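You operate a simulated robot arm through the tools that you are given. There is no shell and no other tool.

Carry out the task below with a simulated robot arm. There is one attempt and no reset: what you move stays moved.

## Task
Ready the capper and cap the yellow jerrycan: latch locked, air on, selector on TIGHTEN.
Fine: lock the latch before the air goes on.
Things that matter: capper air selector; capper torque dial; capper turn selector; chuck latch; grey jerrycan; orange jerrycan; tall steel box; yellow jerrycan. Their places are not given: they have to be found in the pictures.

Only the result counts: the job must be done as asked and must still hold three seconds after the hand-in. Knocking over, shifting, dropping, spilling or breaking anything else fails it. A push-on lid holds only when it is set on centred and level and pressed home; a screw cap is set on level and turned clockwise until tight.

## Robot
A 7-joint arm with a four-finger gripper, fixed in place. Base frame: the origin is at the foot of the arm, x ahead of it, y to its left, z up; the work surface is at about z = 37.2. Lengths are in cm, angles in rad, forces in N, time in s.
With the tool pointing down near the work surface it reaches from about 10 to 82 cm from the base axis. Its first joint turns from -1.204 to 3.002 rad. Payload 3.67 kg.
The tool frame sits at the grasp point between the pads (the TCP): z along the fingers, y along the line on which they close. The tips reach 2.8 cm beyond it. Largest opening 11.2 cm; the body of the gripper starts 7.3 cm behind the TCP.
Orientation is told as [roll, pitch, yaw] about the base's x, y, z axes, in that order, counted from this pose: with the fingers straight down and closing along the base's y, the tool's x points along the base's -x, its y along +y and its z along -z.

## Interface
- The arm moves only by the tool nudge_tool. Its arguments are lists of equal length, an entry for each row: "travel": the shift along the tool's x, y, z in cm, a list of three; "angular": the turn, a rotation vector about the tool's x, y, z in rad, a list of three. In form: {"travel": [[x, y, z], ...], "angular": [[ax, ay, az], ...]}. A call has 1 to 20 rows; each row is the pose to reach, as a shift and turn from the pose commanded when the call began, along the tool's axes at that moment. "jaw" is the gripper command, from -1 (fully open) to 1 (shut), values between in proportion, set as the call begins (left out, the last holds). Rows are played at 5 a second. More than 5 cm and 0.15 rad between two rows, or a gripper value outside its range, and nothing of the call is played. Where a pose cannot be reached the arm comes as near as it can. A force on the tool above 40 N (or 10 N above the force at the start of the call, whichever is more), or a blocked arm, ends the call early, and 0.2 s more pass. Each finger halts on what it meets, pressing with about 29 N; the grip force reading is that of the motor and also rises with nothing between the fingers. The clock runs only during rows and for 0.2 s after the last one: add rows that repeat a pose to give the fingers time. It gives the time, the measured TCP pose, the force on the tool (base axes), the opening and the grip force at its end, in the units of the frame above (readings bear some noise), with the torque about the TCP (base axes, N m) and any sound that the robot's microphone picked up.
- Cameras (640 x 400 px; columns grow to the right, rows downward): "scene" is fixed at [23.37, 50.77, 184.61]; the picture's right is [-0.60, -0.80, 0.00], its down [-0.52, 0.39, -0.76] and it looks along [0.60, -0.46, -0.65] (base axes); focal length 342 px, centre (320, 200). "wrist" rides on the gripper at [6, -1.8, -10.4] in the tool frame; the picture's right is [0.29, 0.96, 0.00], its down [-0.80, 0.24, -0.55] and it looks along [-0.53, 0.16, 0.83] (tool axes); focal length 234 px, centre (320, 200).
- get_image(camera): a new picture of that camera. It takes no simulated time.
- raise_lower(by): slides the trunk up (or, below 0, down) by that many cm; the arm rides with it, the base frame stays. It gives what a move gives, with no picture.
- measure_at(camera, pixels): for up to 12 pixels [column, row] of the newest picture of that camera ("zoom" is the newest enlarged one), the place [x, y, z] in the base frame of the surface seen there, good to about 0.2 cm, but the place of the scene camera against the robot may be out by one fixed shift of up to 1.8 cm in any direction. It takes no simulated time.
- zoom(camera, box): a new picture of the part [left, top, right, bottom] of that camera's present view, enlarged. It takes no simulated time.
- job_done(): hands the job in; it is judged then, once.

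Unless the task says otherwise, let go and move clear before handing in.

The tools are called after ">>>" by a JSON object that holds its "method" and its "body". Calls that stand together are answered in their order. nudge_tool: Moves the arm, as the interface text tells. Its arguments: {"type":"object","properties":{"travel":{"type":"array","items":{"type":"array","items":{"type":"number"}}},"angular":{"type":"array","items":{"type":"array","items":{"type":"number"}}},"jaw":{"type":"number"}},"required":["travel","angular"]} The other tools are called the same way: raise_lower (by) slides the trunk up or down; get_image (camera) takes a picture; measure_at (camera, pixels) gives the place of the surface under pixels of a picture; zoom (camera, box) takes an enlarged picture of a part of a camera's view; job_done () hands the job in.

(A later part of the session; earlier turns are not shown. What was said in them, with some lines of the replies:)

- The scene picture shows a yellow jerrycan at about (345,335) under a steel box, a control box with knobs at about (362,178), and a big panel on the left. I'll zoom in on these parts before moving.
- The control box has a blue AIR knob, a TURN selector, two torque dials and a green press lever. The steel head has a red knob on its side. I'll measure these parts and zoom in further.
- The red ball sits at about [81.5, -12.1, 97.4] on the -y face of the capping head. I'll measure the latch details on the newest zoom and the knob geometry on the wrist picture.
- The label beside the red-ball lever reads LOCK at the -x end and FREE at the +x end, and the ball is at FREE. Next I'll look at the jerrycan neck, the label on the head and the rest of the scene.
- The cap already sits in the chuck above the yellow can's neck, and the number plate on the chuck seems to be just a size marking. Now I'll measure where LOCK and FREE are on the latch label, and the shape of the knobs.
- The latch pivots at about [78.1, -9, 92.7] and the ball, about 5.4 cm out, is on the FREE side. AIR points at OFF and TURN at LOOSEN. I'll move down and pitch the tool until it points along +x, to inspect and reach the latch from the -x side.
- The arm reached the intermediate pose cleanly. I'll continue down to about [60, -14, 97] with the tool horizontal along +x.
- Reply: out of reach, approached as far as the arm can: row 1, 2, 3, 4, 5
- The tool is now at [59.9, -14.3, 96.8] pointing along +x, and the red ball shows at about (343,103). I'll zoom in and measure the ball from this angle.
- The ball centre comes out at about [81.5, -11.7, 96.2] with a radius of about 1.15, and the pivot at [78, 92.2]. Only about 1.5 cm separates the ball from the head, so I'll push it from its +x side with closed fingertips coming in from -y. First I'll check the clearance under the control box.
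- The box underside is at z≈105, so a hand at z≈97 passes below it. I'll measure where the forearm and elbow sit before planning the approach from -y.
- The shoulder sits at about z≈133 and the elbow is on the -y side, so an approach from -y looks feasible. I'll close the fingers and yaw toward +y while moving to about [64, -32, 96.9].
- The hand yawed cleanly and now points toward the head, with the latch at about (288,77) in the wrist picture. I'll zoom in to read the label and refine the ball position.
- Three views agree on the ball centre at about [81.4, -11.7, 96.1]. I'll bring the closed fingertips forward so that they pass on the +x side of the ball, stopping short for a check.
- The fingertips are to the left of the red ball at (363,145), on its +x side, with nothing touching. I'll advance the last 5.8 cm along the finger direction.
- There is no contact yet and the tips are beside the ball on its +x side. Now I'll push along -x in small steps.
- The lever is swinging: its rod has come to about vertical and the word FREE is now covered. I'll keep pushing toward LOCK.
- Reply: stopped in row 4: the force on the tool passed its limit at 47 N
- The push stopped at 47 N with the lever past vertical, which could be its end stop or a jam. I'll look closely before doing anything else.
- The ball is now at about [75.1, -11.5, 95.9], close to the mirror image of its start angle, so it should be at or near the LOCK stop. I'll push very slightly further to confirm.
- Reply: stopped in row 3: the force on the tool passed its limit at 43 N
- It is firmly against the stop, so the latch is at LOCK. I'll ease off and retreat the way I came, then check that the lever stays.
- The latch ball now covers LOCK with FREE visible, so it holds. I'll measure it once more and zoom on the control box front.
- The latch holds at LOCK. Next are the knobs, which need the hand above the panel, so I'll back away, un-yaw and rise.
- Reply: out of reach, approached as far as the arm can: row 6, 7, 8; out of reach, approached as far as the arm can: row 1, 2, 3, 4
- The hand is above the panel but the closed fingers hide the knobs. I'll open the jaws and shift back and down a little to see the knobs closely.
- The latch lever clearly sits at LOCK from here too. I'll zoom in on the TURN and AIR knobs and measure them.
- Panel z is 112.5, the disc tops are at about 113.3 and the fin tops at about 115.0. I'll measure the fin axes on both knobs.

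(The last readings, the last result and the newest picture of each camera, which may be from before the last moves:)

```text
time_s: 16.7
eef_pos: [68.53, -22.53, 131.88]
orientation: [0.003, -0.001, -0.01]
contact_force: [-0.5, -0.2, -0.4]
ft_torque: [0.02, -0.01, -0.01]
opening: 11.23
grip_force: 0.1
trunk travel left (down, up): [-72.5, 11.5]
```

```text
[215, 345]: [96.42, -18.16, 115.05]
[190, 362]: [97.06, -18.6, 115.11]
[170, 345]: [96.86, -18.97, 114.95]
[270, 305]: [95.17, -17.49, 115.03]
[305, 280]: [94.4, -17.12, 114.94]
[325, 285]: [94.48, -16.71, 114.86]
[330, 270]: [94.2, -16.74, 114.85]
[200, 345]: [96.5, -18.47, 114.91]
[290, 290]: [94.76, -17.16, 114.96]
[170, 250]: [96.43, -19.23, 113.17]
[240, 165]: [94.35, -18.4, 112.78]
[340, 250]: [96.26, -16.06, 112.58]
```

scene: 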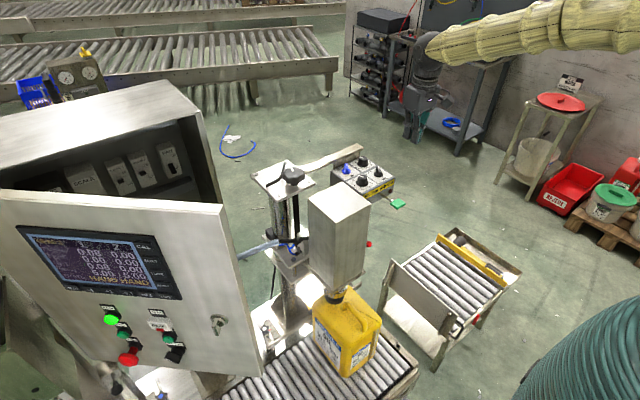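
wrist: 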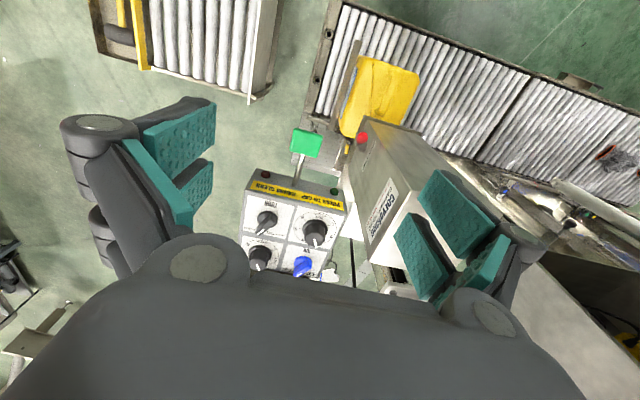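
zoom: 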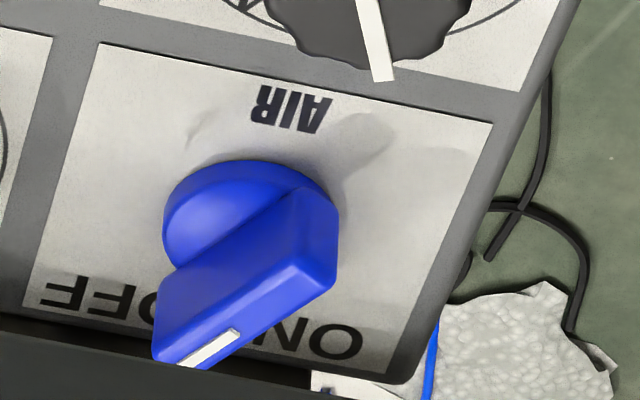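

Both fins lie about 33° clockwise of +x, with TURN centred near [87.4, -25.7] and AIR near [95.5, -17.8]. I'll start with TURN: hover over it with the jaws partly open and yawed to match the fin.

>>> {"method": "nudge_tool", "body": {"travel": [[-3.2, -0.6, 0.5], [-6.4, -1.1, 1.5], [-9.6, -1.7, 3], [-12.8, -2.2, 5], [-16, -2.8, 7], [-18.9, -3.22, 8.8], [-18.9, -3.22, 8.8]], "angular": [[0, 0, 0.096], [0, 0, 0.192], [0, 0, 0.288], [0, 0, 0.384], [0, 0, 0.48], [0, 0, 0.576], [0, 0, 0.576]], "jaw": 0.1}}

>>> {"method": "get_image", "body": {"camera": "wrist"}}

>>> {"method": "get_image", "body": {"camera": "scene"}}

```text
time_s: 18.3
eef_pos: [87.18, -25.81, 123.21]
orientation: [0.004, -0.003, -0.585]
contact_force: [-1.1, 0.4, -0.2]
ft_torque: [0.0, -0.04, 0.02]
opening: 5.06
grip_force: 0.1
trunk travel left (down, up): [-72.5, 11.5]
```

```text
taken
```

wrist: 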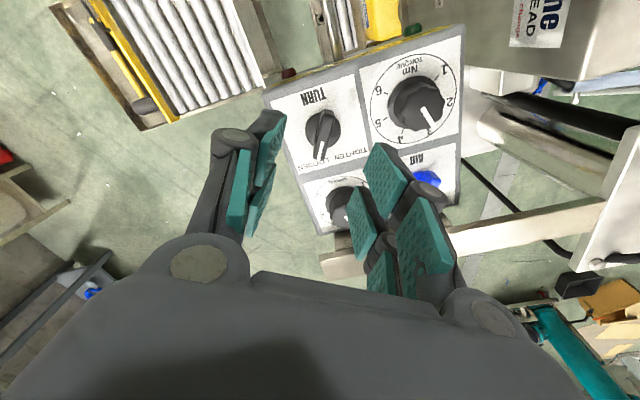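

```text
taken
```

scene: 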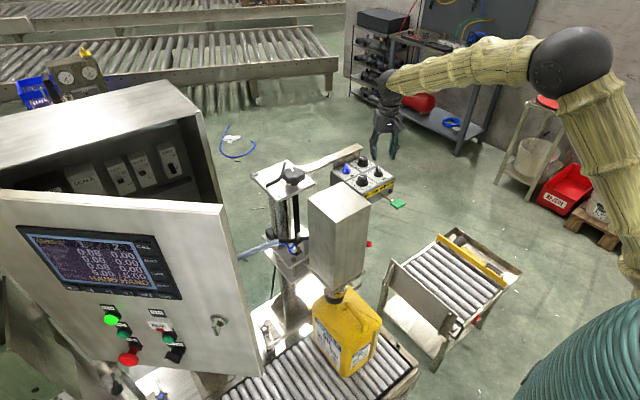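

The hand is above TURN with the fin lying between the finger lines; the tool axis should meet the fin top at about pixel (320,138). I'll zoom in to check the alignment.

>>> {"method": "zoom", "body": {"camera": "wrist", "box": [270, 80, 380, 190]}}

>>> {"method": "measure_at", "body": {"camera": "zoom", "pixels": [[310, 200], [320, 230], [300, 270], [330, 180], [295, 300], [340, 230], [345, 170], [320, 140], [360, 200], [290, 200], [280, 240], [330, 300]]}}

```text
3.64 times, centred on (325, 135) of wrist
```

zoom: 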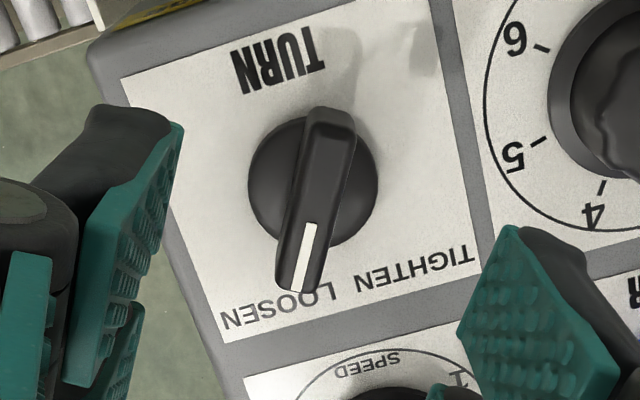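

```text
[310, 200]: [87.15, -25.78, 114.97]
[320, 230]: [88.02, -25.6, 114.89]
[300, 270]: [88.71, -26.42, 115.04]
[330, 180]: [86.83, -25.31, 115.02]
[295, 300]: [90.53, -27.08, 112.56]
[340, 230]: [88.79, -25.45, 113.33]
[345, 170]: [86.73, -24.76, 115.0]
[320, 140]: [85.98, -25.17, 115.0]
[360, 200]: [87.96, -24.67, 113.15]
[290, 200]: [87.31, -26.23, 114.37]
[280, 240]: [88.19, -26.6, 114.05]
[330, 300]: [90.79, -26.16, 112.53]
```

The fin is at roughly -28° and centred near [87.35, -25.75], so the alignment is already within a few millimetres. I'll trim the yaw slightly and descend so the tips sit just above the disc.

>>> {"method": "nudge_tool", "body": {"travel": [[-0.1, 0.1, 2], [-0.1, 0.1, 4], [-0.1, 0.1, 6], [-0.1, 0.1, 6.75]], "angular": [[0, 0, -0.05], [0, 0, -0.07], [0, 0, -0.07], [0, 0, -0.07]]}}

>>> {"method": "get_image", "body": {"camera": "wrist"}}

```text
time_s: 19.3
eef_pos: [87.37, -25.75, 116.29]
orientation: [0.002, -0.001, -0.513]
contact_force: [-0.7, -0.2, 0.5]
ft_torque: [-0.03, -0.01, 0.0]
opening: 5.03
grip_force: 0.0
trunk travel left (down, up): [-72.5, 11.5]
```

```text
taken
```

wrist: 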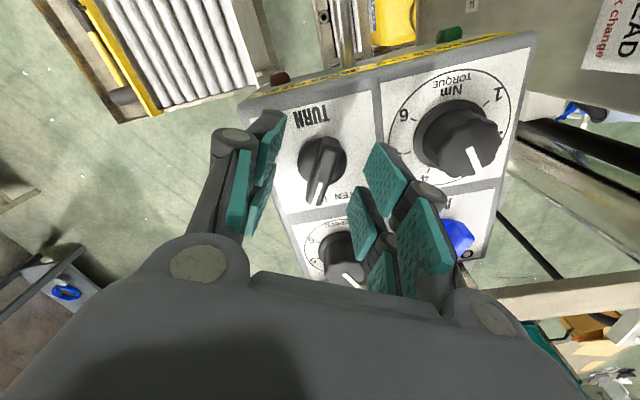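

The tool is at [87.37, -25.75, 116.3] with no contact and the fin between the pads. I'll close on the fin.

>>> {"method": "nudge_tool", "body": {"travel": [[0, 0, 0], [0, 0, 0], [0, 0, 0], [0, 0, 0]], "angular": [[0, 0, 0], [0, 0, 0], [0, 0, 0], [0, 0, 0]], "jaw": 1}}

>>> {"method": "get_image", "body": {"camera": "wrist"}}

```text
time_s: 20.3
eef_pos: [87.36, -25.66, 116.25]
orientation: [0.001, -0.002, -0.515]
contact_force: [3.6, 5.8, -2.0]
ft_torque: [0.1, -0.32, -0.02]
opening: 1.1
grip_force: 45.0
trunk travel left (down, up): [-72.5, 11.5]
```

```text
taken
```

wrist: 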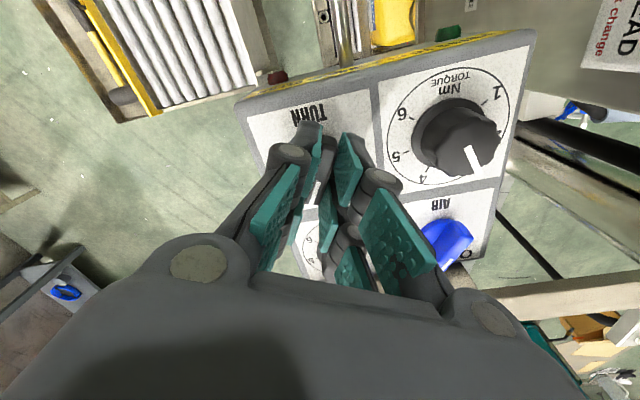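

The fin is gripped with a 1.1 cm opening. I'll rotate counter-clockwise (seen from above) by about 1.05 rad, toward TIGHTEN.

>>> {"method": "nudge_tool", "body": {"travel": [[0, 0, 0], [0, 0, 0], [0, 0, 0], [0, 0, 0], [0, 0, 0], [0, 0, 0], [0, 0, 0], [0, 0, 0]], "angular": [[0, 0, -0.13], [0, 0, -0.26], [0, 0, -0.39], [0, 0, -0.52], [0, 0, -0.65], [0, 0, -0.78], [0, 0, -0.91], [0, 0, -1.04]]}}

>>> {"method": "get_image", "body": {"camera": "wrist"}}

```text
time_s: 22.1
eef_pos: [87.41, -25.82, 116.19]
orientation: [0.001, -0.002, 0.527]
contact_force: [-13.1, 10.4, -7.5]
ft_torque: [-0.08, 1.15, -0.2]
opening: 1.09
grip_force: 45.3
trunk travel left (down, up): [-72.5, 11.5]
```

```text
taken
```

wrist: 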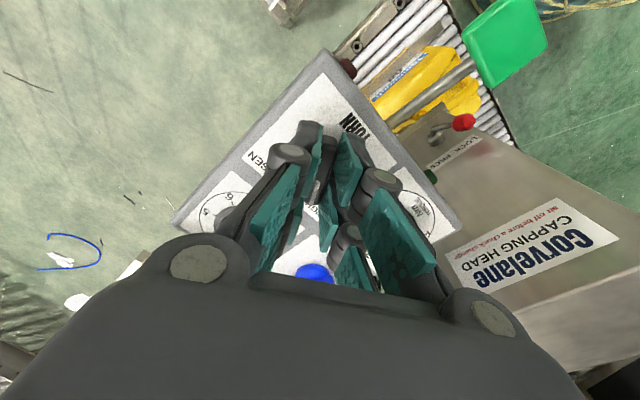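

The wrist turned through to yaw +0.53 without being stopped. I'll release, rise and look at where the TURN pointer is.

>>> {"method": "nudge_tool", "body": {"travel": [[0, 0, 0], [0, 0, 0], [0, 0, -2], [0, 0, -5], [2.6, 0, -8], [2.6, 0, -9]], "angular": [[0, 0, 0], [0, 0, 0], [0, 0, 0], [0, 0, 0], [0, 0, 0], [0, 0, 0]], "jaw": 0.1}}

>>> {"method": "get_image", "body": {"camera": "wrist"}}

>>> {"method": "zoom", "body": {"camera": "wrist", "box": [250, 80, 400, 220]}}

```text
time_s: 23.5
eef_pos: [85.44, -27.06, 124.98]
orientation: [-0.001, 0.0, 0.526]
contact_force: [-0.1, -0.1, 0.5]
ft_torque: [-0.01, 0.04, -0.01]
opening: 5.04
grip_force: 0.1
trunk travel left (down, up): [-72.5, 11.5]
```

```text
taken
```

wrist: 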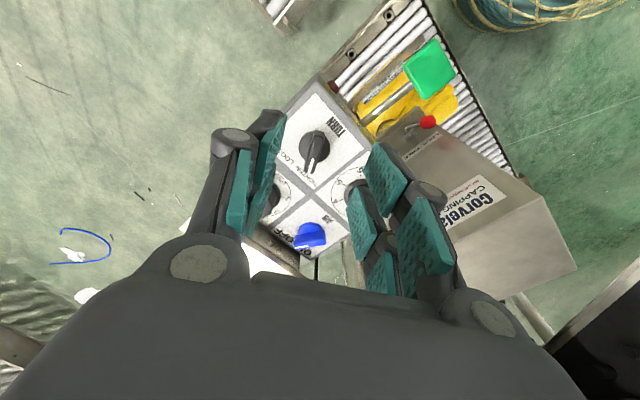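

```text
2.86 times, centred on (325, 150) of wrist
```

zoom: 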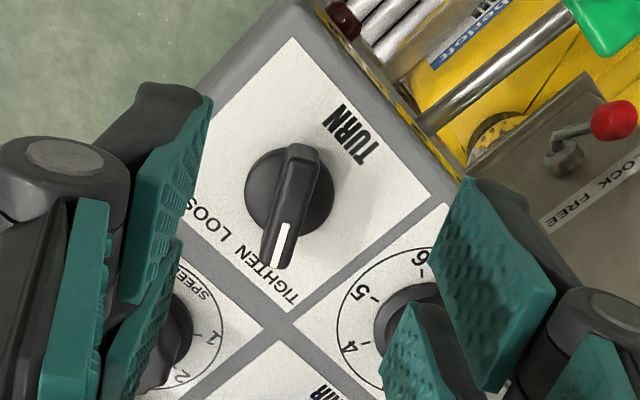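

The TURN pointer now points at TIGHTEN. I'll measure the fin angle to make sure it's fully over.

>>> {"method": "measure_at", "body": {"camera": "zoom", "pixels": [[300, 155], [278, 260], [290, 205], [297, 170], [282, 240], [265, 180], [320, 200]]}}

>>> {"method": "zoom", "body": {"camera": "wrist", "box": [280, 110, 350, 190]}}

>>> {"method": "zoom", "body": {"camera": "scene", "box": [330, 145, 410, 215]}}

```text
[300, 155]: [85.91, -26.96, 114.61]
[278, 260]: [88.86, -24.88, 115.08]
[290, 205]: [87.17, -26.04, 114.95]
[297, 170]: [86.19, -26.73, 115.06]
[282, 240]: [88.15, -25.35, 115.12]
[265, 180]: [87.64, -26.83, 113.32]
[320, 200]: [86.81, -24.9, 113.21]
```

```text
5.00 times, centred on (315, 150) of wrist
```

zoom: 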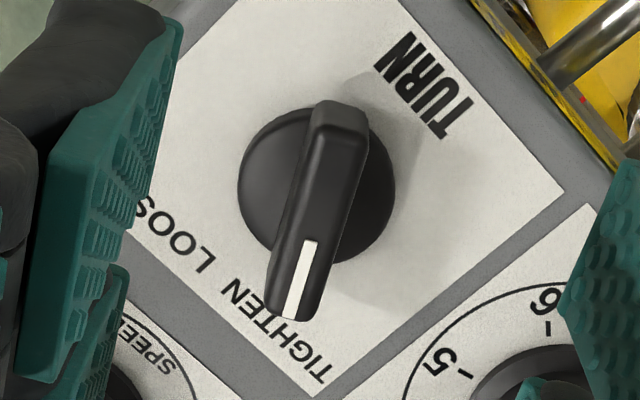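

```text
5.71 times, centred on (370, 180) of scene
```

zoom: 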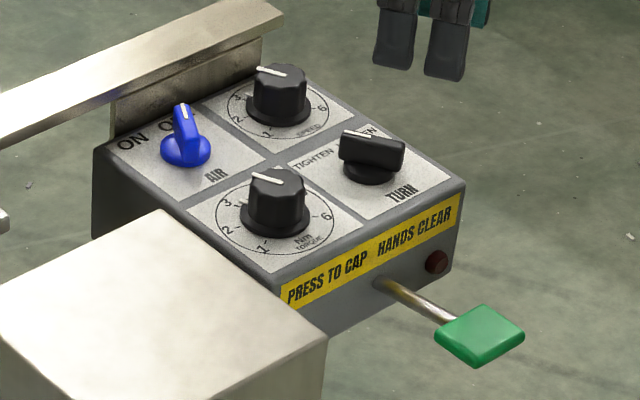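

The TURN fin is at about +34°, squarely on TIGHTEN. Before going to AIR I'll measure the beam behind the box for clearance.

>>> {"method": "measure_at", "body": {"camera": "zoom", "pixels": [[220, 25], [100, 70], [270, 15], [190, 80], [130, 115], [255, 50], [185, 110], [185, 150], [210, 150], [160, 150]]}}

```text
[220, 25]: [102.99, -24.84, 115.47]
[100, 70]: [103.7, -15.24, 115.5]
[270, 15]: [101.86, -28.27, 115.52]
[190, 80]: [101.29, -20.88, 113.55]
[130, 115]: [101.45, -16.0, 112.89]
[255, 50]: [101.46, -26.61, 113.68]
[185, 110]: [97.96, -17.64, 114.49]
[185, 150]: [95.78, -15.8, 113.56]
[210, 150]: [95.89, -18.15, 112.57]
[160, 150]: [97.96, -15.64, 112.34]
```

The beam's front face is at x≈100.5 with its top near 116, so the hand clears it. I'll move to hover over AIR with the matching yaw.

>>> {"method": "nudge_tool", "body": {"travel": [[-1.7, 0.4, 0], [-3.4, 0.7, 0], [-5, 1.1, 0], [-6.7, 1.5, 0.4], [-8.4, 1.9, 0.8], [-10, 2.2, 1.2], [-11.7, 2.6, 1.6], [-13.35, 2.96, 1.8], [-13.35, 2.96, 1.8]], "angular": [[0, 0, 0.13], [0, 0, 0.26], [0, 0, 0.39], [0, 0, 0.52], [0, 0, 0.65], [0, 0, 0.78], [0, 0, 0.91], [0, 0, 1.04], [0, 0, 1.04]]}}

>>> {"method": "get_image", "body": {"camera": "wrist"}}

>>> {"method": "zoom", "body": {"camera": "wrist", "box": [270, 80, 380, 190]}}

>>> {"method": "get_image", "body": {"camera": "scene"}}

```text
time_s: 25.5
eef_pos: [95.46, -17.98, 123.47]
orientation: [0.003, -0.003, -0.516]
contact_force: [-1.0, -0.1, 0.5]
ft_torque: [0.0, 0.0, 0.0]
opening: 5.05
grip_force: 0.1
trunk travel left (down, up): [-72.5, 11.5]
```

```text
taken
```

wrist: 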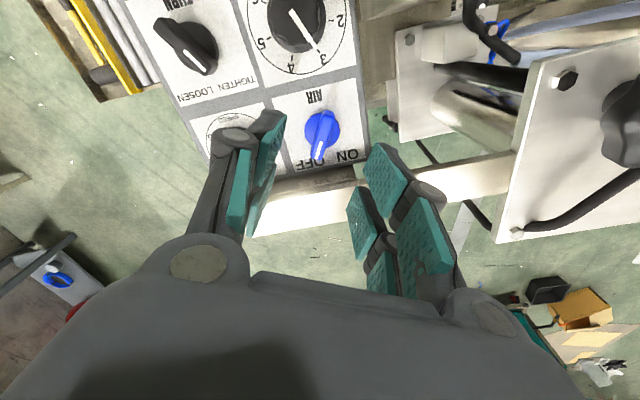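

```text
3.64 times, centred on (325, 135) of wrist
```

zoom: 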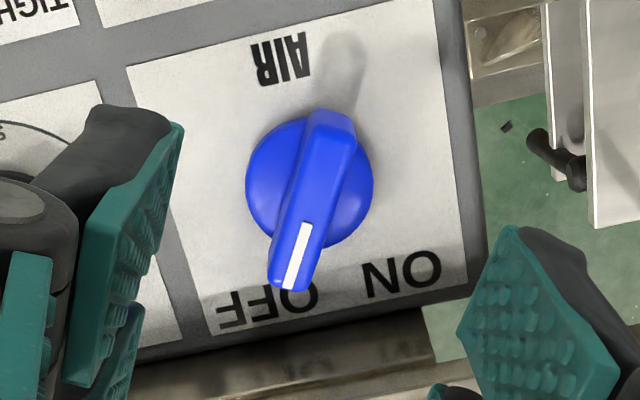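

```text
taken
```

scene: 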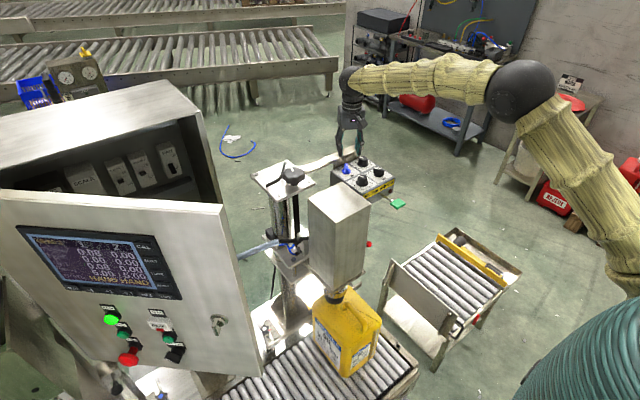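

The AIR knob is framed just as TURN was before its grip. I'll measure it to refine the centre.

>>> {"method": "measure_at", "body": {"camera": "zoom", "pixels": [[325, 135], [297, 275], [312, 200], [320, 165], [303, 245], [270, 190], [360, 200], [330, 190], [300, 200]]}}

```text
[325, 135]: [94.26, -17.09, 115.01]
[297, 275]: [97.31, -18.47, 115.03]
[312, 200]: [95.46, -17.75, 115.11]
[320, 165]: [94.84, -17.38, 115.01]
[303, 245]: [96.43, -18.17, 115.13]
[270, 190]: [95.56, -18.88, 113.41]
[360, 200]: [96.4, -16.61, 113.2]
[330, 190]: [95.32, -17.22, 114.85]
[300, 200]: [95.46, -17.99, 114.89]
```

The AIR fin is at about -25° and centred near [95.6, -17.75]. I'll trim by 0.2 cm and descend to the same height that worked for TURN, then grip.

>>> {"method": "nudge_tool", "body": {"travel": [[0, 0.2, 2], [0, 0.2, 4], [0, 0.2, 6], [0, 0.2, 7.1], [0, 0.2, 7.1]], "angular": [[0, 0, -0.05], [0, 0, -0.05], [0, 0, -0.05], [0, 0, -0.05], [0, 0, -0.05]]}}

>>> {"method": "nudge_tool", "body": {"travel": [[0, 0, 0], [0, 0, 0], [0, 0, 0], [0, 0, 0]], "angular": [[0, 0, 0], [0, 0, 0], [0, 0, 0], [0, 0, 0]], "jaw": 1}}

>>> {"method": "get_image", "body": {"camera": "wrist"}}

```text
time_s: 26.7
eef_pos: [95.43, -17.71, 116.43]
orientation: [0.002, -0.002, -0.463]
contact_force: [-0.3, 0.2, 1.0]
ft_torque: [0.0, 0.02, -0.01]
opening: 5.07
grip_force: 0.1
trunk travel left (down, up): [-72.5, 11.5]
```

```text
time_s: 27.7
eef_pos: [95.44, -17.71, 116.34]
orientation: [0.002, -0.002, -0.463]
contact_force: [-0.1, 4.6, -4.1]
ft_torque: [-0.1, -0.58, -0.02]
opening: 1.1
grip_force: 45.1
trunk travel left (down, up): [-72.5, 11.5]
```

```text
taken
```

wrist: 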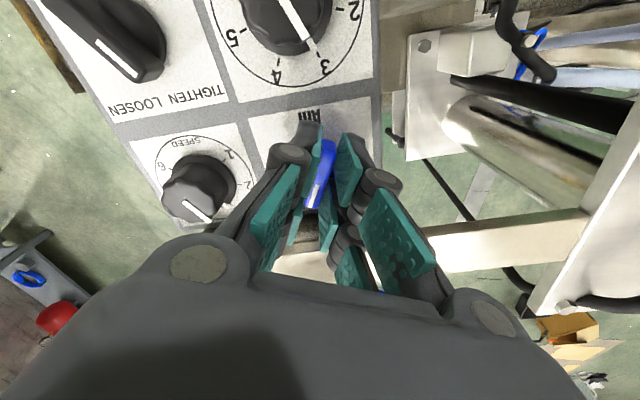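

The fin is gripped at 1.1 cm. Now I'll rotate counter-clockwise (seen from above) toward ON.

>>> {"method": "nudge_tool", "body": {"travel": [[0, 0, 0], [0, 0, 0], [0, 0, 0], [0, 0, 0], [0, 0, 0], [0, 0, 0], [0, 0, 0], [0, 0, 0]], "angular": [[0, 0, -0.13], [0, 0, -0.26], [0, 0, -0.39], [0, 0, -0.52], [0, 0, -0.65], [0, 0, -0.78], [0, 0, -0.91], [0, 0, -1.02]]}}

>>> {"method": "get_image", "body": {"camera": "wrist"}}

```text
time_s: 29.5
eef_pos: [95.5, -18.01, 116.36]
orientation: [0.001, -0.002, 0.554]
contact_force: [-4.6, -8.3, -7.0]
ft_torque: [-0.39, 0.49, -1.52]
opening: 1.13
grip_force: 44.5
trunk travel left (down, up): [-72.5, 11.5]
```

```text
taken
```

wrist: 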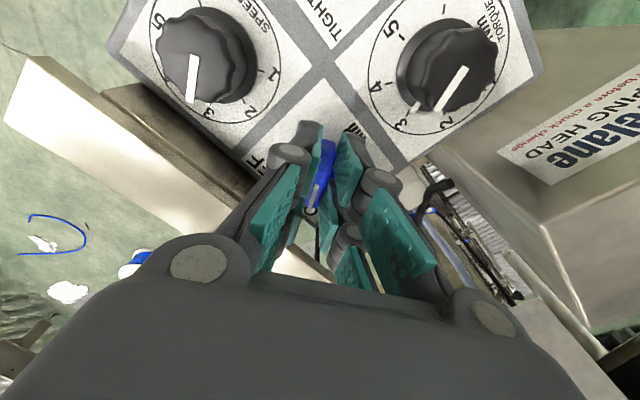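

The reaction torque of -1.5 N m shows the knob has reached its ON stop. I'll release, rise and check.

>>> {"method": "nudge_tool", "body": {"travel": [[0, 0, 0], [0, 0, 0], [0, 0, -2], [0, 0, -5], [2.6, 0, -8], [4, 0, -10]], "angular": [[0, 0, 0], [0, 0, 0], [0, 0, 0], [0, 0, 0], [0, 0, 0], [0, 0, 0]], "jaw": 0.1}}

>>> {"method": "get_image", "body": {"camera": "wrist"}}

>>> {"method": "zoom", "body": {"camera": "wrist", "box": [250, 80, 400, 220]}}

>>> {"method": "zoom", "body": {"camera": "scene", "box": [330, 145, 410, 215]}}

```text
time_s: 30.9
eef_pos: [92.06, -19.71, 126.37]
orientation: [0.0, 0.0, 0.555]
contact_force: [0.0, 0.0, -0.5]
ft_torque: [-0.01, 0.05, -0.02]
opening: 5.05
grip_force: 0.1
trunk travel left (down, up): [-72.5, 11.5]
```

```text
taken
```

wrist: 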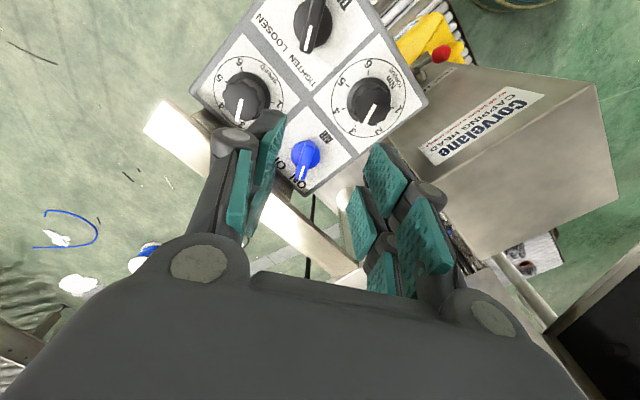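

```text
2.86 times, centred on (325, 150) of wrist
```

zoom: 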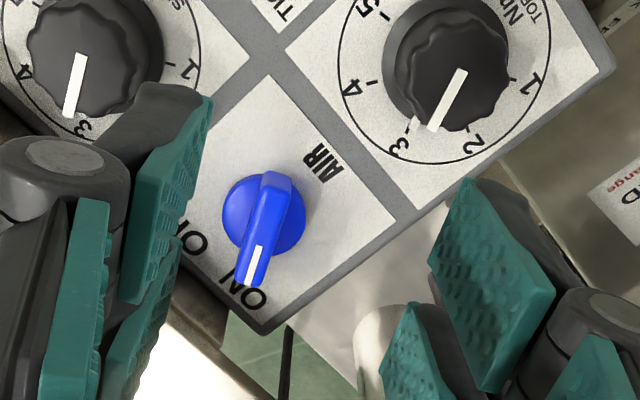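

```text
5.71 times, centred on (370, 180) of scene
```

zoom: 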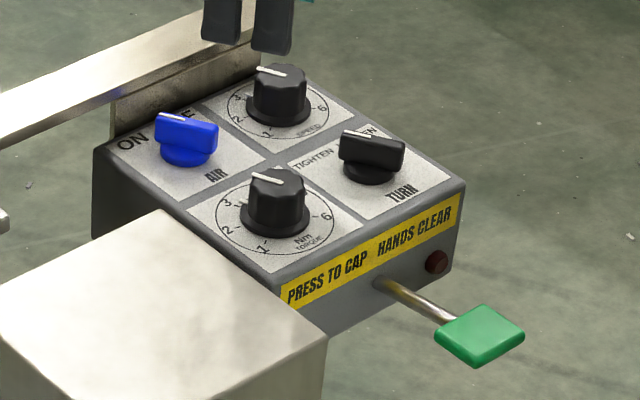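

AIR now points at ON, and the torque and speed dials are untouched. Before pressing the green paddle I'll check the chuck and neck area, since air is now on.

>>> {"method": "zoom", "body": {"camera": "scene", "box": [305, 270, 385, 320]}}

>>> {"method": "get_image", "body": {"camera": "scene"}}

>>> {"method": "measure_at", "body": {"camera": "scene", "pixels": [[327, 300], [345, 300], [325, 285], [340, 290], [335, 303], [345, 308], [318, 282], [365, 278]]}}

```text
8.00 times, centred on (345, 295) of scene
```

zoom: 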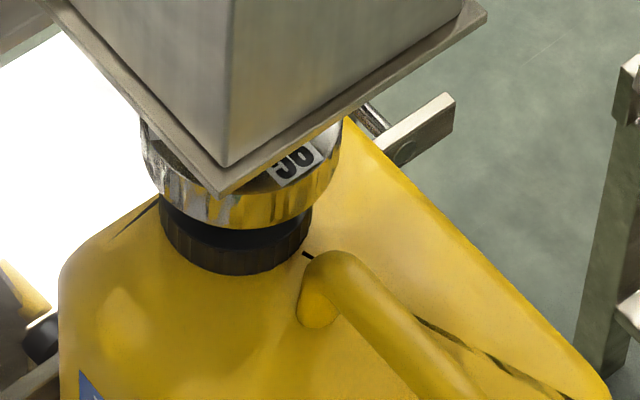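

```text
taken
```

scene: 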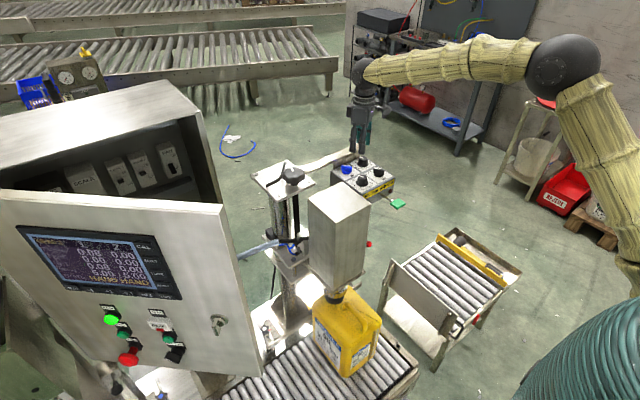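

```text
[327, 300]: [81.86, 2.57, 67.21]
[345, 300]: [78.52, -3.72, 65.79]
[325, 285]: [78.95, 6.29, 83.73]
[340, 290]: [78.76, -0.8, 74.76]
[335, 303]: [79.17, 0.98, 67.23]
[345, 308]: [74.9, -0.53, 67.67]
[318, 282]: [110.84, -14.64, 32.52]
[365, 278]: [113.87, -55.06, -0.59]
```

Nothing has changed at the chuck: the black cap sits on the neck, centred under the chuck. I'll close the fingers and hover over the green paddle at about [74.4, -22.8, 109.9].

>>> {"method": "nudge_tool", "body": {"travel": [[3.3, 1.3, 0], [6.6, 2.7, 0], [10, 4, 0], [13.3, 5.3, 0], [16.64, 6.68, 0], [16.64, 6.68, 4], [16.64, 6.68, 8], [16.64, 6.68, 10]], "angular": [[0, 0, 0.11], [0, 0, 0.22], [0, 0, 0.33], [0, 0, 0.44], [0, 0, 0.555], [0, 0, 0.555], [0, 0, 0.555], [0, 0, 0.555]], "jaw": 1}}

>>> {"method": "get_image", "body": {"camera": "wrist"}}

>>> {"method": "get_image", "body": {"camera": "scene"}}

```text
time_s: 32.7
eef_pos: [74.56, -22.93, 116.15]
orientation: [0.002, -0.002, 0.0]
contact_force: [0.1, 0.0, -0.4]
ft_torque: [0.03, 0.02, 0.03]
opening: 0.0
grip_force: 28.7
trunk travel left (down, up): [-72.5, 11.5]
```

```text
taken
```

wrist: 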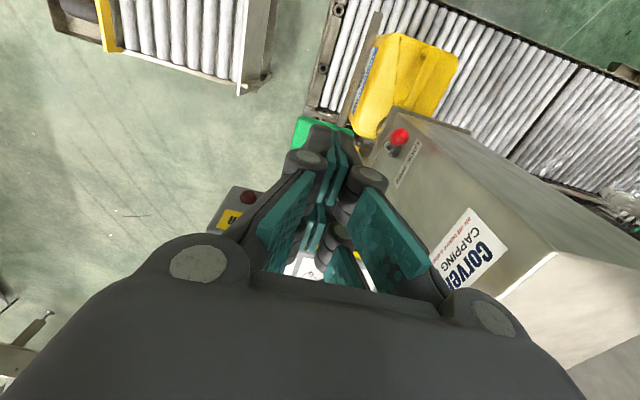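

```text
taken
```

scene: 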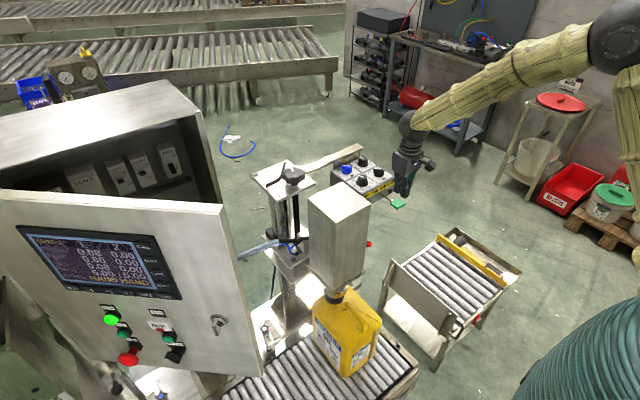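

The tips hover about 3.4 cm above the pad and are aligned with it. I'll press down slowly.

>>> {"method": "nudge_tool", "body": {"travel": [[0, 0, 1.5], [0, 0, 3], [0, 0, 3.5], [0, 0, 4.0], [0, 0, 4.5]], "angular": [[0, 0, 0], [0, 0, 0], [0, 0, 0], [0, 0, 0], [0, 0, 0]]}}

>>> {"method": "zoom", "body": {"camera": "scene", "box": [330, 130, 450, 220]}}

>>> {"method": "zoom", "body": {"camera": "scene", "box": [305, 270, 385, 320]}}

```text
time_s: 33.9
eef_pos: [74.44, -22.91, 112.01]
orientation: [0.002, -0.003, 0.001]
contact_force: [-2.2, -0.7, 4.5]
ft_torque: [0.0, -0.03, -0.03]
opening: 0.61
grip_force: 35.8
trunk travel left (down, up): [-72.5, 11.5]
```

```text
4.44 times, centred on (390, 175) of scene
```

zoom: 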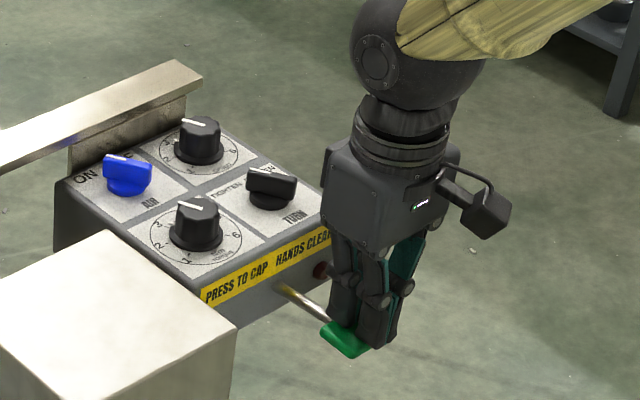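

```text
8.00 times, centred on (345, 295) of scene
```

zoom: 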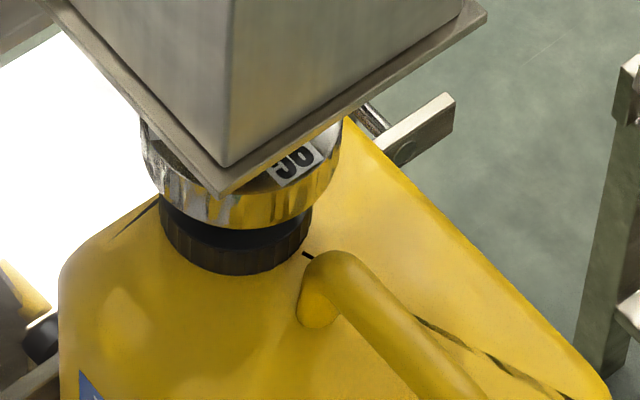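

The jaws read 0.61 cm with force between them, so the paddle's rod has wedged between the two fingertips. I'll lift, turn the hand 90° so the split runs across the rod, and press again.

>>> {"method": "nudge_tool", "body": {"travel": [[0, 0, -1], [0, 0, -3], [0, 0, -3], [0, 0, -3], [0, 0, -3], [0, 0, -3], [0, 0, -3], [0, 0, -3], [0, 0, -3], [0, 0, -3], [0, 0, -3], [0, 0, -3], [0, 0, -3]], "angular": [[0, 0, 0], [0, 0, 0], [0, 0, -0.143], [0, 0, -0.286], [0, 0, -0.429], [0, 0, -0.572], [0, 0, -0.715], [0, 0, -0.858], [0, 0, -1.0], [0, 0, -1.143], [0, 0, -1.286], [0, 0, -1.429], [0, 0, -1.571]]}}

>>> {"method": "get_image", "body": {"camera": "wrist"}}

>>> {"method": "zoom", "body": {"camera": "scene", "box": [330, 130, 450, 220]}}

```text
time_s: 36.7
eef_pos: [74.48, -23.01, 114.82]
orientation: [-0.002, -0.003, 1.572]
contact_force: [-0.8, -0.1, -0.3]
ft_torque: [0.01, -0.01, 0.03]
opening: 0.0
grip_force: 35.8
trunk travel left (down, up): [-72.5, 11.5]
```

```text
taken
```

wrist: 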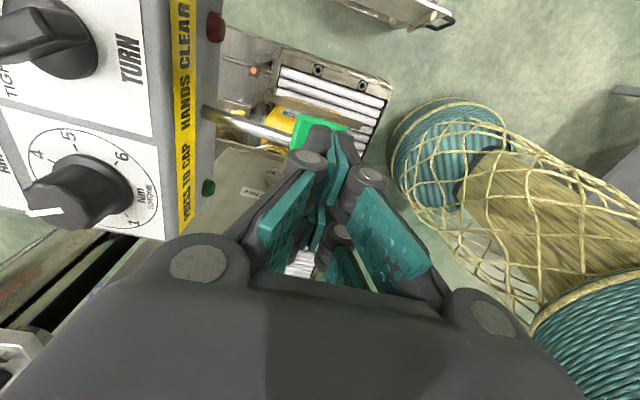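

```text
4.44 times, centred on (390, 175) of scene
```

zoom: 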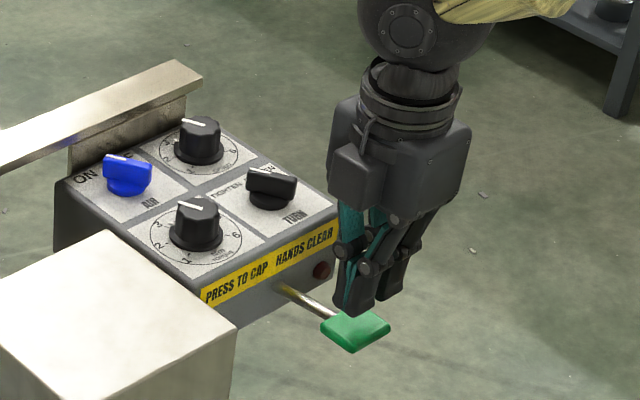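

The hand is now turned across the rod, with the tips about 2 cm above the pad. I'll press down again in small steps.

>>> {"method": "nudge_tool", "body": {"travel": [[0, 0, 1.5], [0, 0, 2.2], [0, 0, 2.6], [0, 0, 3.0], [0, 0, 3.4]], "angular": [[0, 0, 0], [0, 0, 0], [0, 0, 0], [0, 0, 0], [0, 0, 0]]}}

>>> {"method": "zoom", "body": {"camera": "scene", "box": [330, 130, 450, 220]}}

>>> {"method": "zoom", "body": {"camera": "scene", "box": [305, 270, 385, 320]}}

```text
time_s: 37.9
eef_pos: [74.41, -22.94, 111.55]
orientation: [-0.002, -0.001, 1.571]
contact_force: [-1.2, -0.6, 3.1]
ft_torque: [-0.03, 0.0, 0.0]
opening: 0.0
grip_force: 35.6
trunk travel left (down, up): [-72.5, 11.5]
```

```text
4.44 times, centred on (390, 175) of scene
```

zoom: 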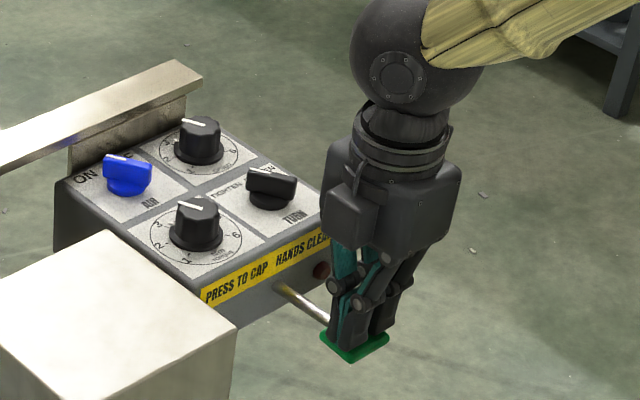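

```text
8.00 times, centred on (345, 295) of scene
```

zoom: 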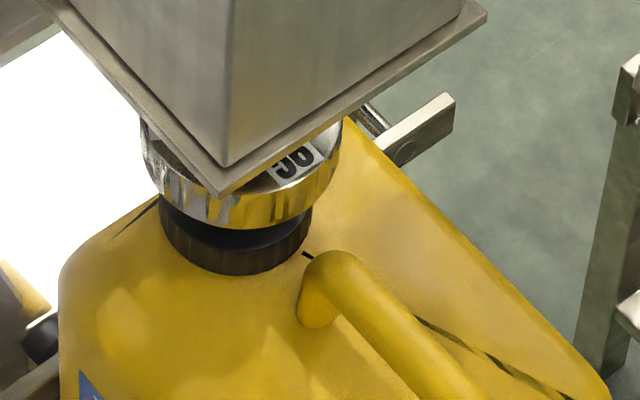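

The pad is moving down about 1.2 cm with a light 3 N spring force, and there is no head motion yet. I'll continue pressing and watch the force.

>>> {"method": "nudge_tool", "body": {"travel": [[0, 0, 0.4], [0, 0, 0.8], [0, 0, 1.2], [0, 0, 1.6], [0, 0, 1.6]], "angular": [[0, 0, 0], [0, 0, 0], [0, 0, 0], [0, 0, 0], [0, 0, 0]]}}

>>> {"method": "zoom", "body": {"camera": "scene", "box": [330, 130, 450, 220]}}

>>> {"method": "zoom", "body": {"camera": "scene", "box": [305, 270, 385, 320]}}

```text
time_s: 39.1
eef_pos: [74.41, -22.88, 109.85]
orientation: [-0.003, -0.002, 1.57]
contact_force: [-1.1, 0.0, 6.2]
ft_torque: [-0.05, 0.0, -0.01]
opening: 0.0
grip_force: 35.3
trunk travel left (down, up): [-72.5, 11.5]
```

```text
4.44 times, centred on (390, 175) of scene
```

zoom: 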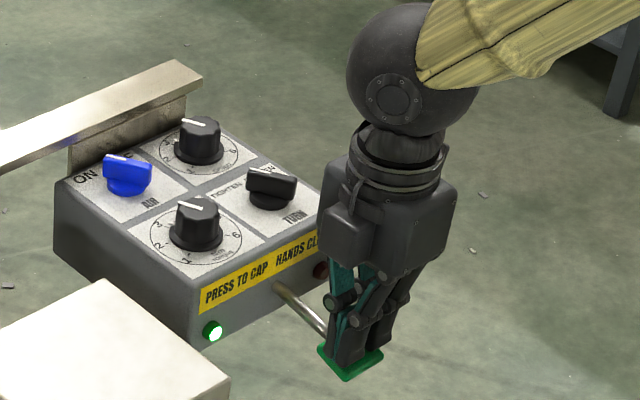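

```text
8.00 times, centred on (345, 295) of scene
```

zoom: 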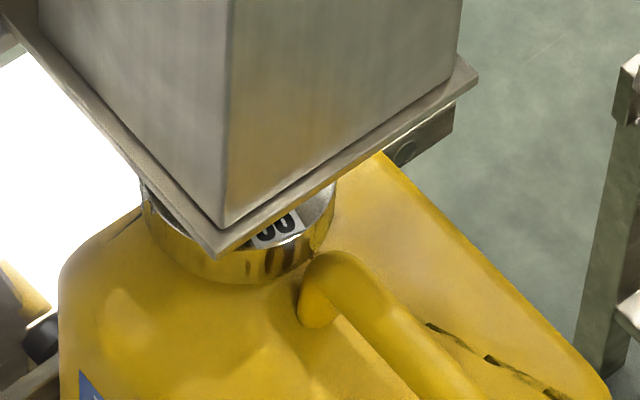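

The head has come down over the cap and the green lamp is lit, so the cycle is running. I'll hold the paddle for a few seconds so it can finish tightening.

>>> {"method": "nudge_tool", "body": {"travel": [[0, 0, 0], [0, 0, 0], [0, 0, 0], [0, 0, 0], [0, 0, 0], [0, 0, 0], [0, 0, 0], [0, 0, 0], [0, 0, 0], [0, 0, 0]], "angular": [[0, 0, 0], [0, 0, 0], [0, 0, 0], [0, 0, 0], [0, 0, 0], [0, 0, 0], [0, 0, 0], [0, 0, 0], [0, 0, 0], [0, 0, 0]]}}

>>> {"method": "zoom", "body": {"camera": "scene", "box": [330, 130, 450, 220]}}

>>> {"method": "zoom", "body": {"camera": "scene", "box": [305, 270, 385, 320]}}

```text
time_s: 41.3
eef_pos: [74.46, -22.96, 109.82]
orientation: [-0.003, 0.0, 1.571]
contact_force: [-1.1, 1.0, 6.4]
ft_torque: [0.04, -0.02, -0.03]
opening: 0.0
grip_force: 36.0
trunk travel left (down, up): [-72.5, 11.5]
```

```text
4.44 times, centred on (390, 175) of scene
```

zoom: 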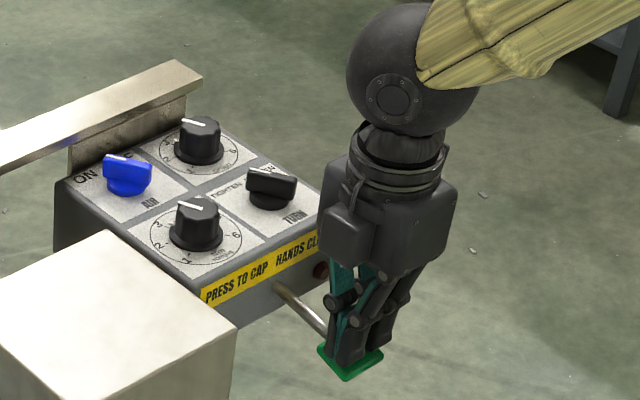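

```text
8.00 times, centred on (345, 295) of scene
```

zoom: 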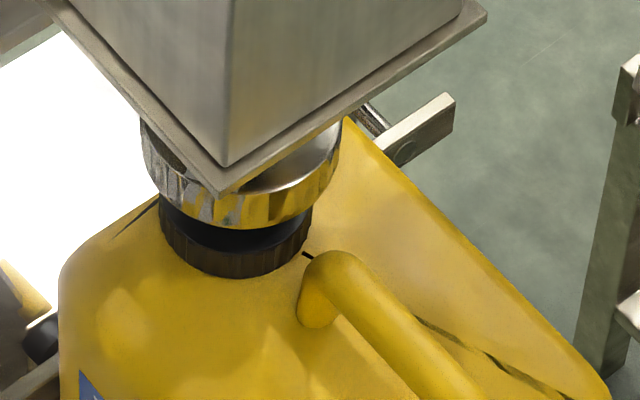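

The head has gone down, turned and returned up, and the cap now sits slightly lower on the neck. I'll release the paddle and move clear, then inspect the lamps and the cap.

>>> {"method": "nudge_tool", "body": {"travel": [[0, 0, -1.5], [0, 0, -3], [0, 0, -5], [0, 0, -9], [0, 0, -13], [0, 0, -16]], "angular": [[0, 0, 0], [0, 0, 0], [0, 0, 0], [0, 0, 0], [0, 0, 0], [0, 0, 0]]}}

>>> {"method": "get_image", "body": {"camera": "wrist"}}

>>> {"method": "get_image", "body": {"camera": "scene"}}

>>> {"method": "zoom", "body": {"camera": "scene", "box": [330, 145, 410, 215]}}

```text
time_s: 42.7
eef_pos: [74.29, -23.1, 125.75]
orientation: [-0.003, -0.002, 1.571]
contact_force: [0.0, 0.3, 0.2]
ft_torque: [0.04, 0.0, -0.02]
opening: 0.0
grip_force: 35.6
trunk travel left (down, up): [-72.5, 11.5]
```

```text
taken
```

wrist: 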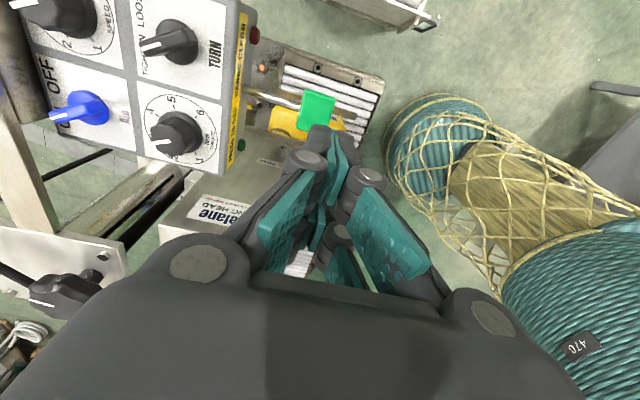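

```text
taken
```

scene: 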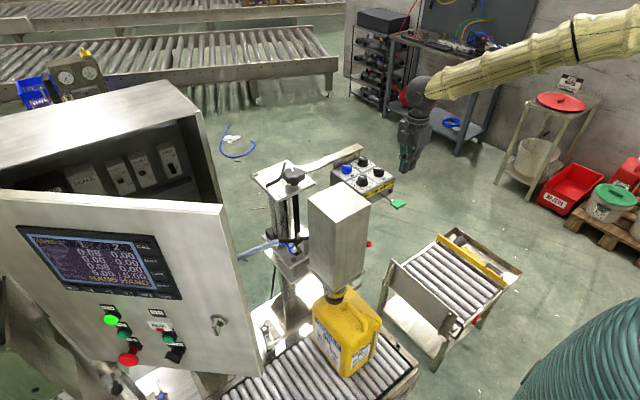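

```text
5.71 times, centred on (370, 180) of scene
```

zoom: 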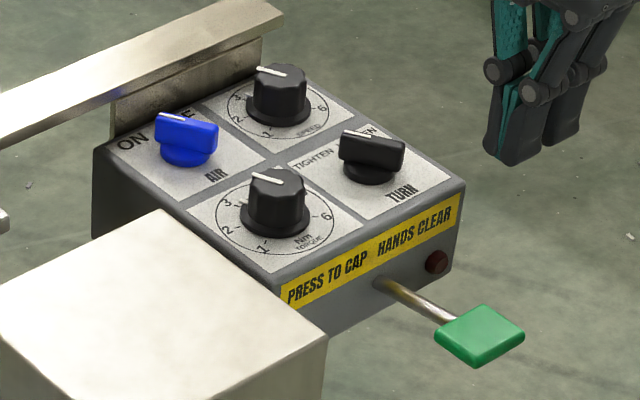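

The paddle sprang back, AIR is ON, TURN is on TIGHTEN, and neither lamp looks lit. I'll look closely at the cap and the latch for a final check.

>>> {"method": "zoom", "body": {"camera": "scene", "box": [315, 280, 355, 310]}}

>>> {"method": "zoom", "body": {"camera": "wrist", "box": [200, 60, 360, 200]}}

>>> {"method": "zoom", "body": {"camera": "wrist", "box": [20, 0, 260, 180]}}

```text
13.33 times, centred on (335, 295) of scene
```

zoom: 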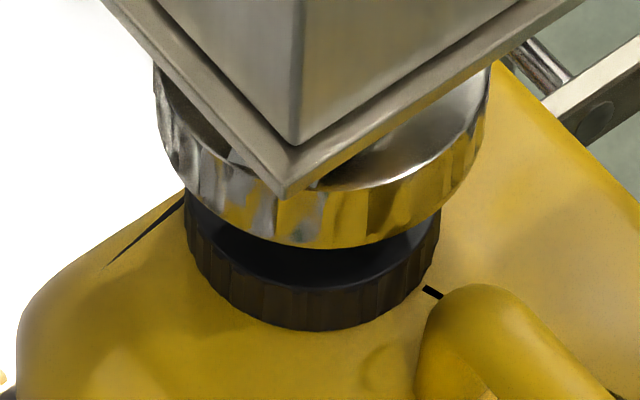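

```text
2.86 times, centred on (280, 130) of wrist
```

zoom: 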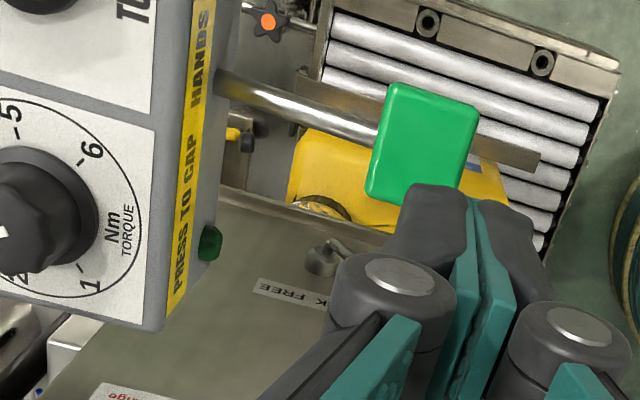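

```text
2.22 times, centred on (140, 90) of wrist
```

zoom: 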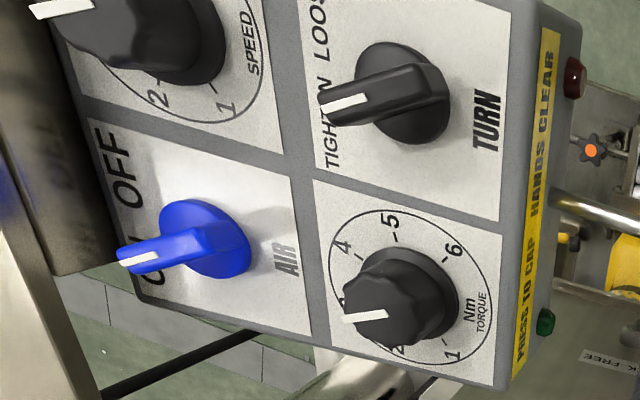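

The cap sits level and lower on the neck, AIR is at ON, TURN at TIGHTEN, and no red lamp showed. I'll move well clear and take a last look at the latch lever.

>>> {"method": "nudge_tool", "body": {"travel": [[0, -3, -1.5], [0, -6, -3], [0, -9, -4.5], [0, -10, -6], [0, -10, -6], [0, -10, -6], [0, -10, -6]], "angular": [[0, 0, 0.14], [0, 0, 0.28], [0, 0, 0.42], [0, 0, 0.56], [0, 0, 0.7], [0, 0, 0.84], [0, 0, 0.98]], "jaw": -1}}

>>> {"method": "get_image", "body": {"camera": "wrist"}}

>>> {"method": "get_image", "body": {"camera": "scene"}}

```text
time_s: 44.3
eef_pos: [84.3, -22.9, 131.93]
orientation: [-0.002, -0.003, 0.591]
contact_force: [0.5, 0.4, 0.7]
ft_torque: [-0.01, 0.0, -0.02]
opening: 11.18
grip_force: 0.1
trunk travel left (down, up): [-72.5, 11.5]
```

```text
taken
```

wrist: 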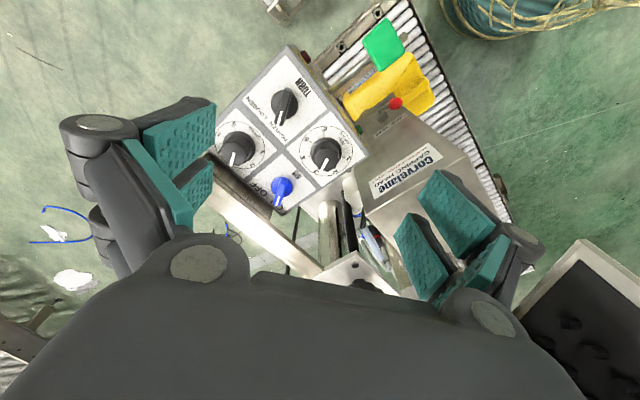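

```text
taken
```

scene: 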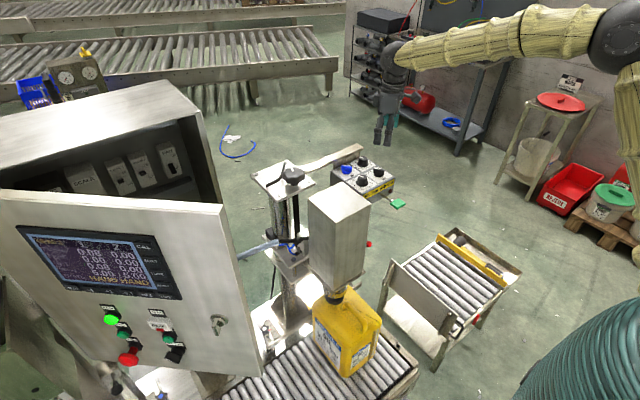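

The hand is open and clear above everything, at z≈132. I'll zoom in on the latch and the knobs a last time.

>>> {"method": "zoom", "body": {"camera": "wrist", "box": [340, 60, 460, 160]}}

>>> {"method": "zoom", "body": {"camera": "wrist", "box": [210, 50, 370, 210]}}

>>> {"method": "measure_at", "body": {"camera": "wrist", "pixels": [[395, 103], [400, 80], [383, 45]]}}

```text
4.00 times, centred on (400, 110) of wrist
```

zoom: 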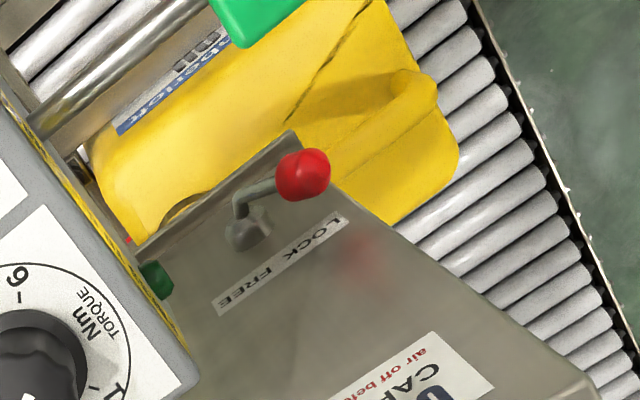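

```text
2.50 times, centred on (290, 130) of wrist
```

zoom: 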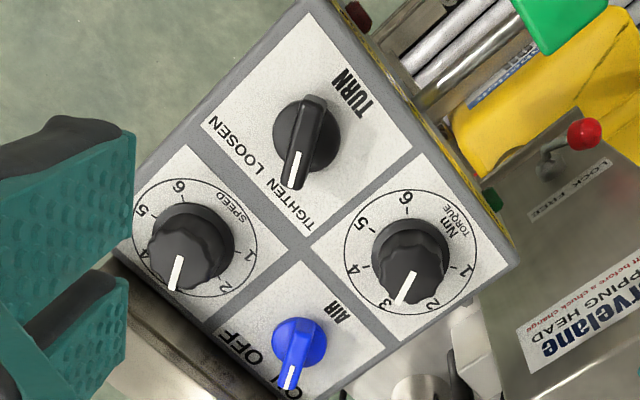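

```text
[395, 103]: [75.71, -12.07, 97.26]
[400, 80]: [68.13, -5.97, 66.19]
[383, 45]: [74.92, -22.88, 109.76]
```

The latch is on LOCK, AIR on ON and TURN on TIGHTEN. The torque dial still reads about 2.7, the paddle is back up and the cap sits level on the yellow can's neck after a full cycle. The hand is open and clear, so I'm handing in.

>>> {"method": "job_done", "body": {}}

```text
The job is handed in.
```

I readied the capper and ran one capping cycle on the yellow jerrycan, then handed the job in. I don't have the judging result.

- **Latch:** pushed to LOCK against its stop before the air went on, and still there in the last picture.
- **Turn selector:** moved from LOOSEN to TIGHTEN.
- **Air selector:** turned from OFF to ON, as far as its stop.
- **Capping:** I held the green paddle down. The head came down and the green lamp lit; the head then went back up by itself.
- **Cap:** it now sits level and about 0.2 cm lower on the neck. I judged it tight from the pictures and the completed cycle and did not check its torque directly.

On the first press the paddle's rod wedged between the fingertips. I lifted off, turned the hand 90° and pressed again.

I left the torque and speed dials alone and did not touch any jerrycan. I saw nothing knocked or shifted. The hand was open and clear above the panel at hand-in.
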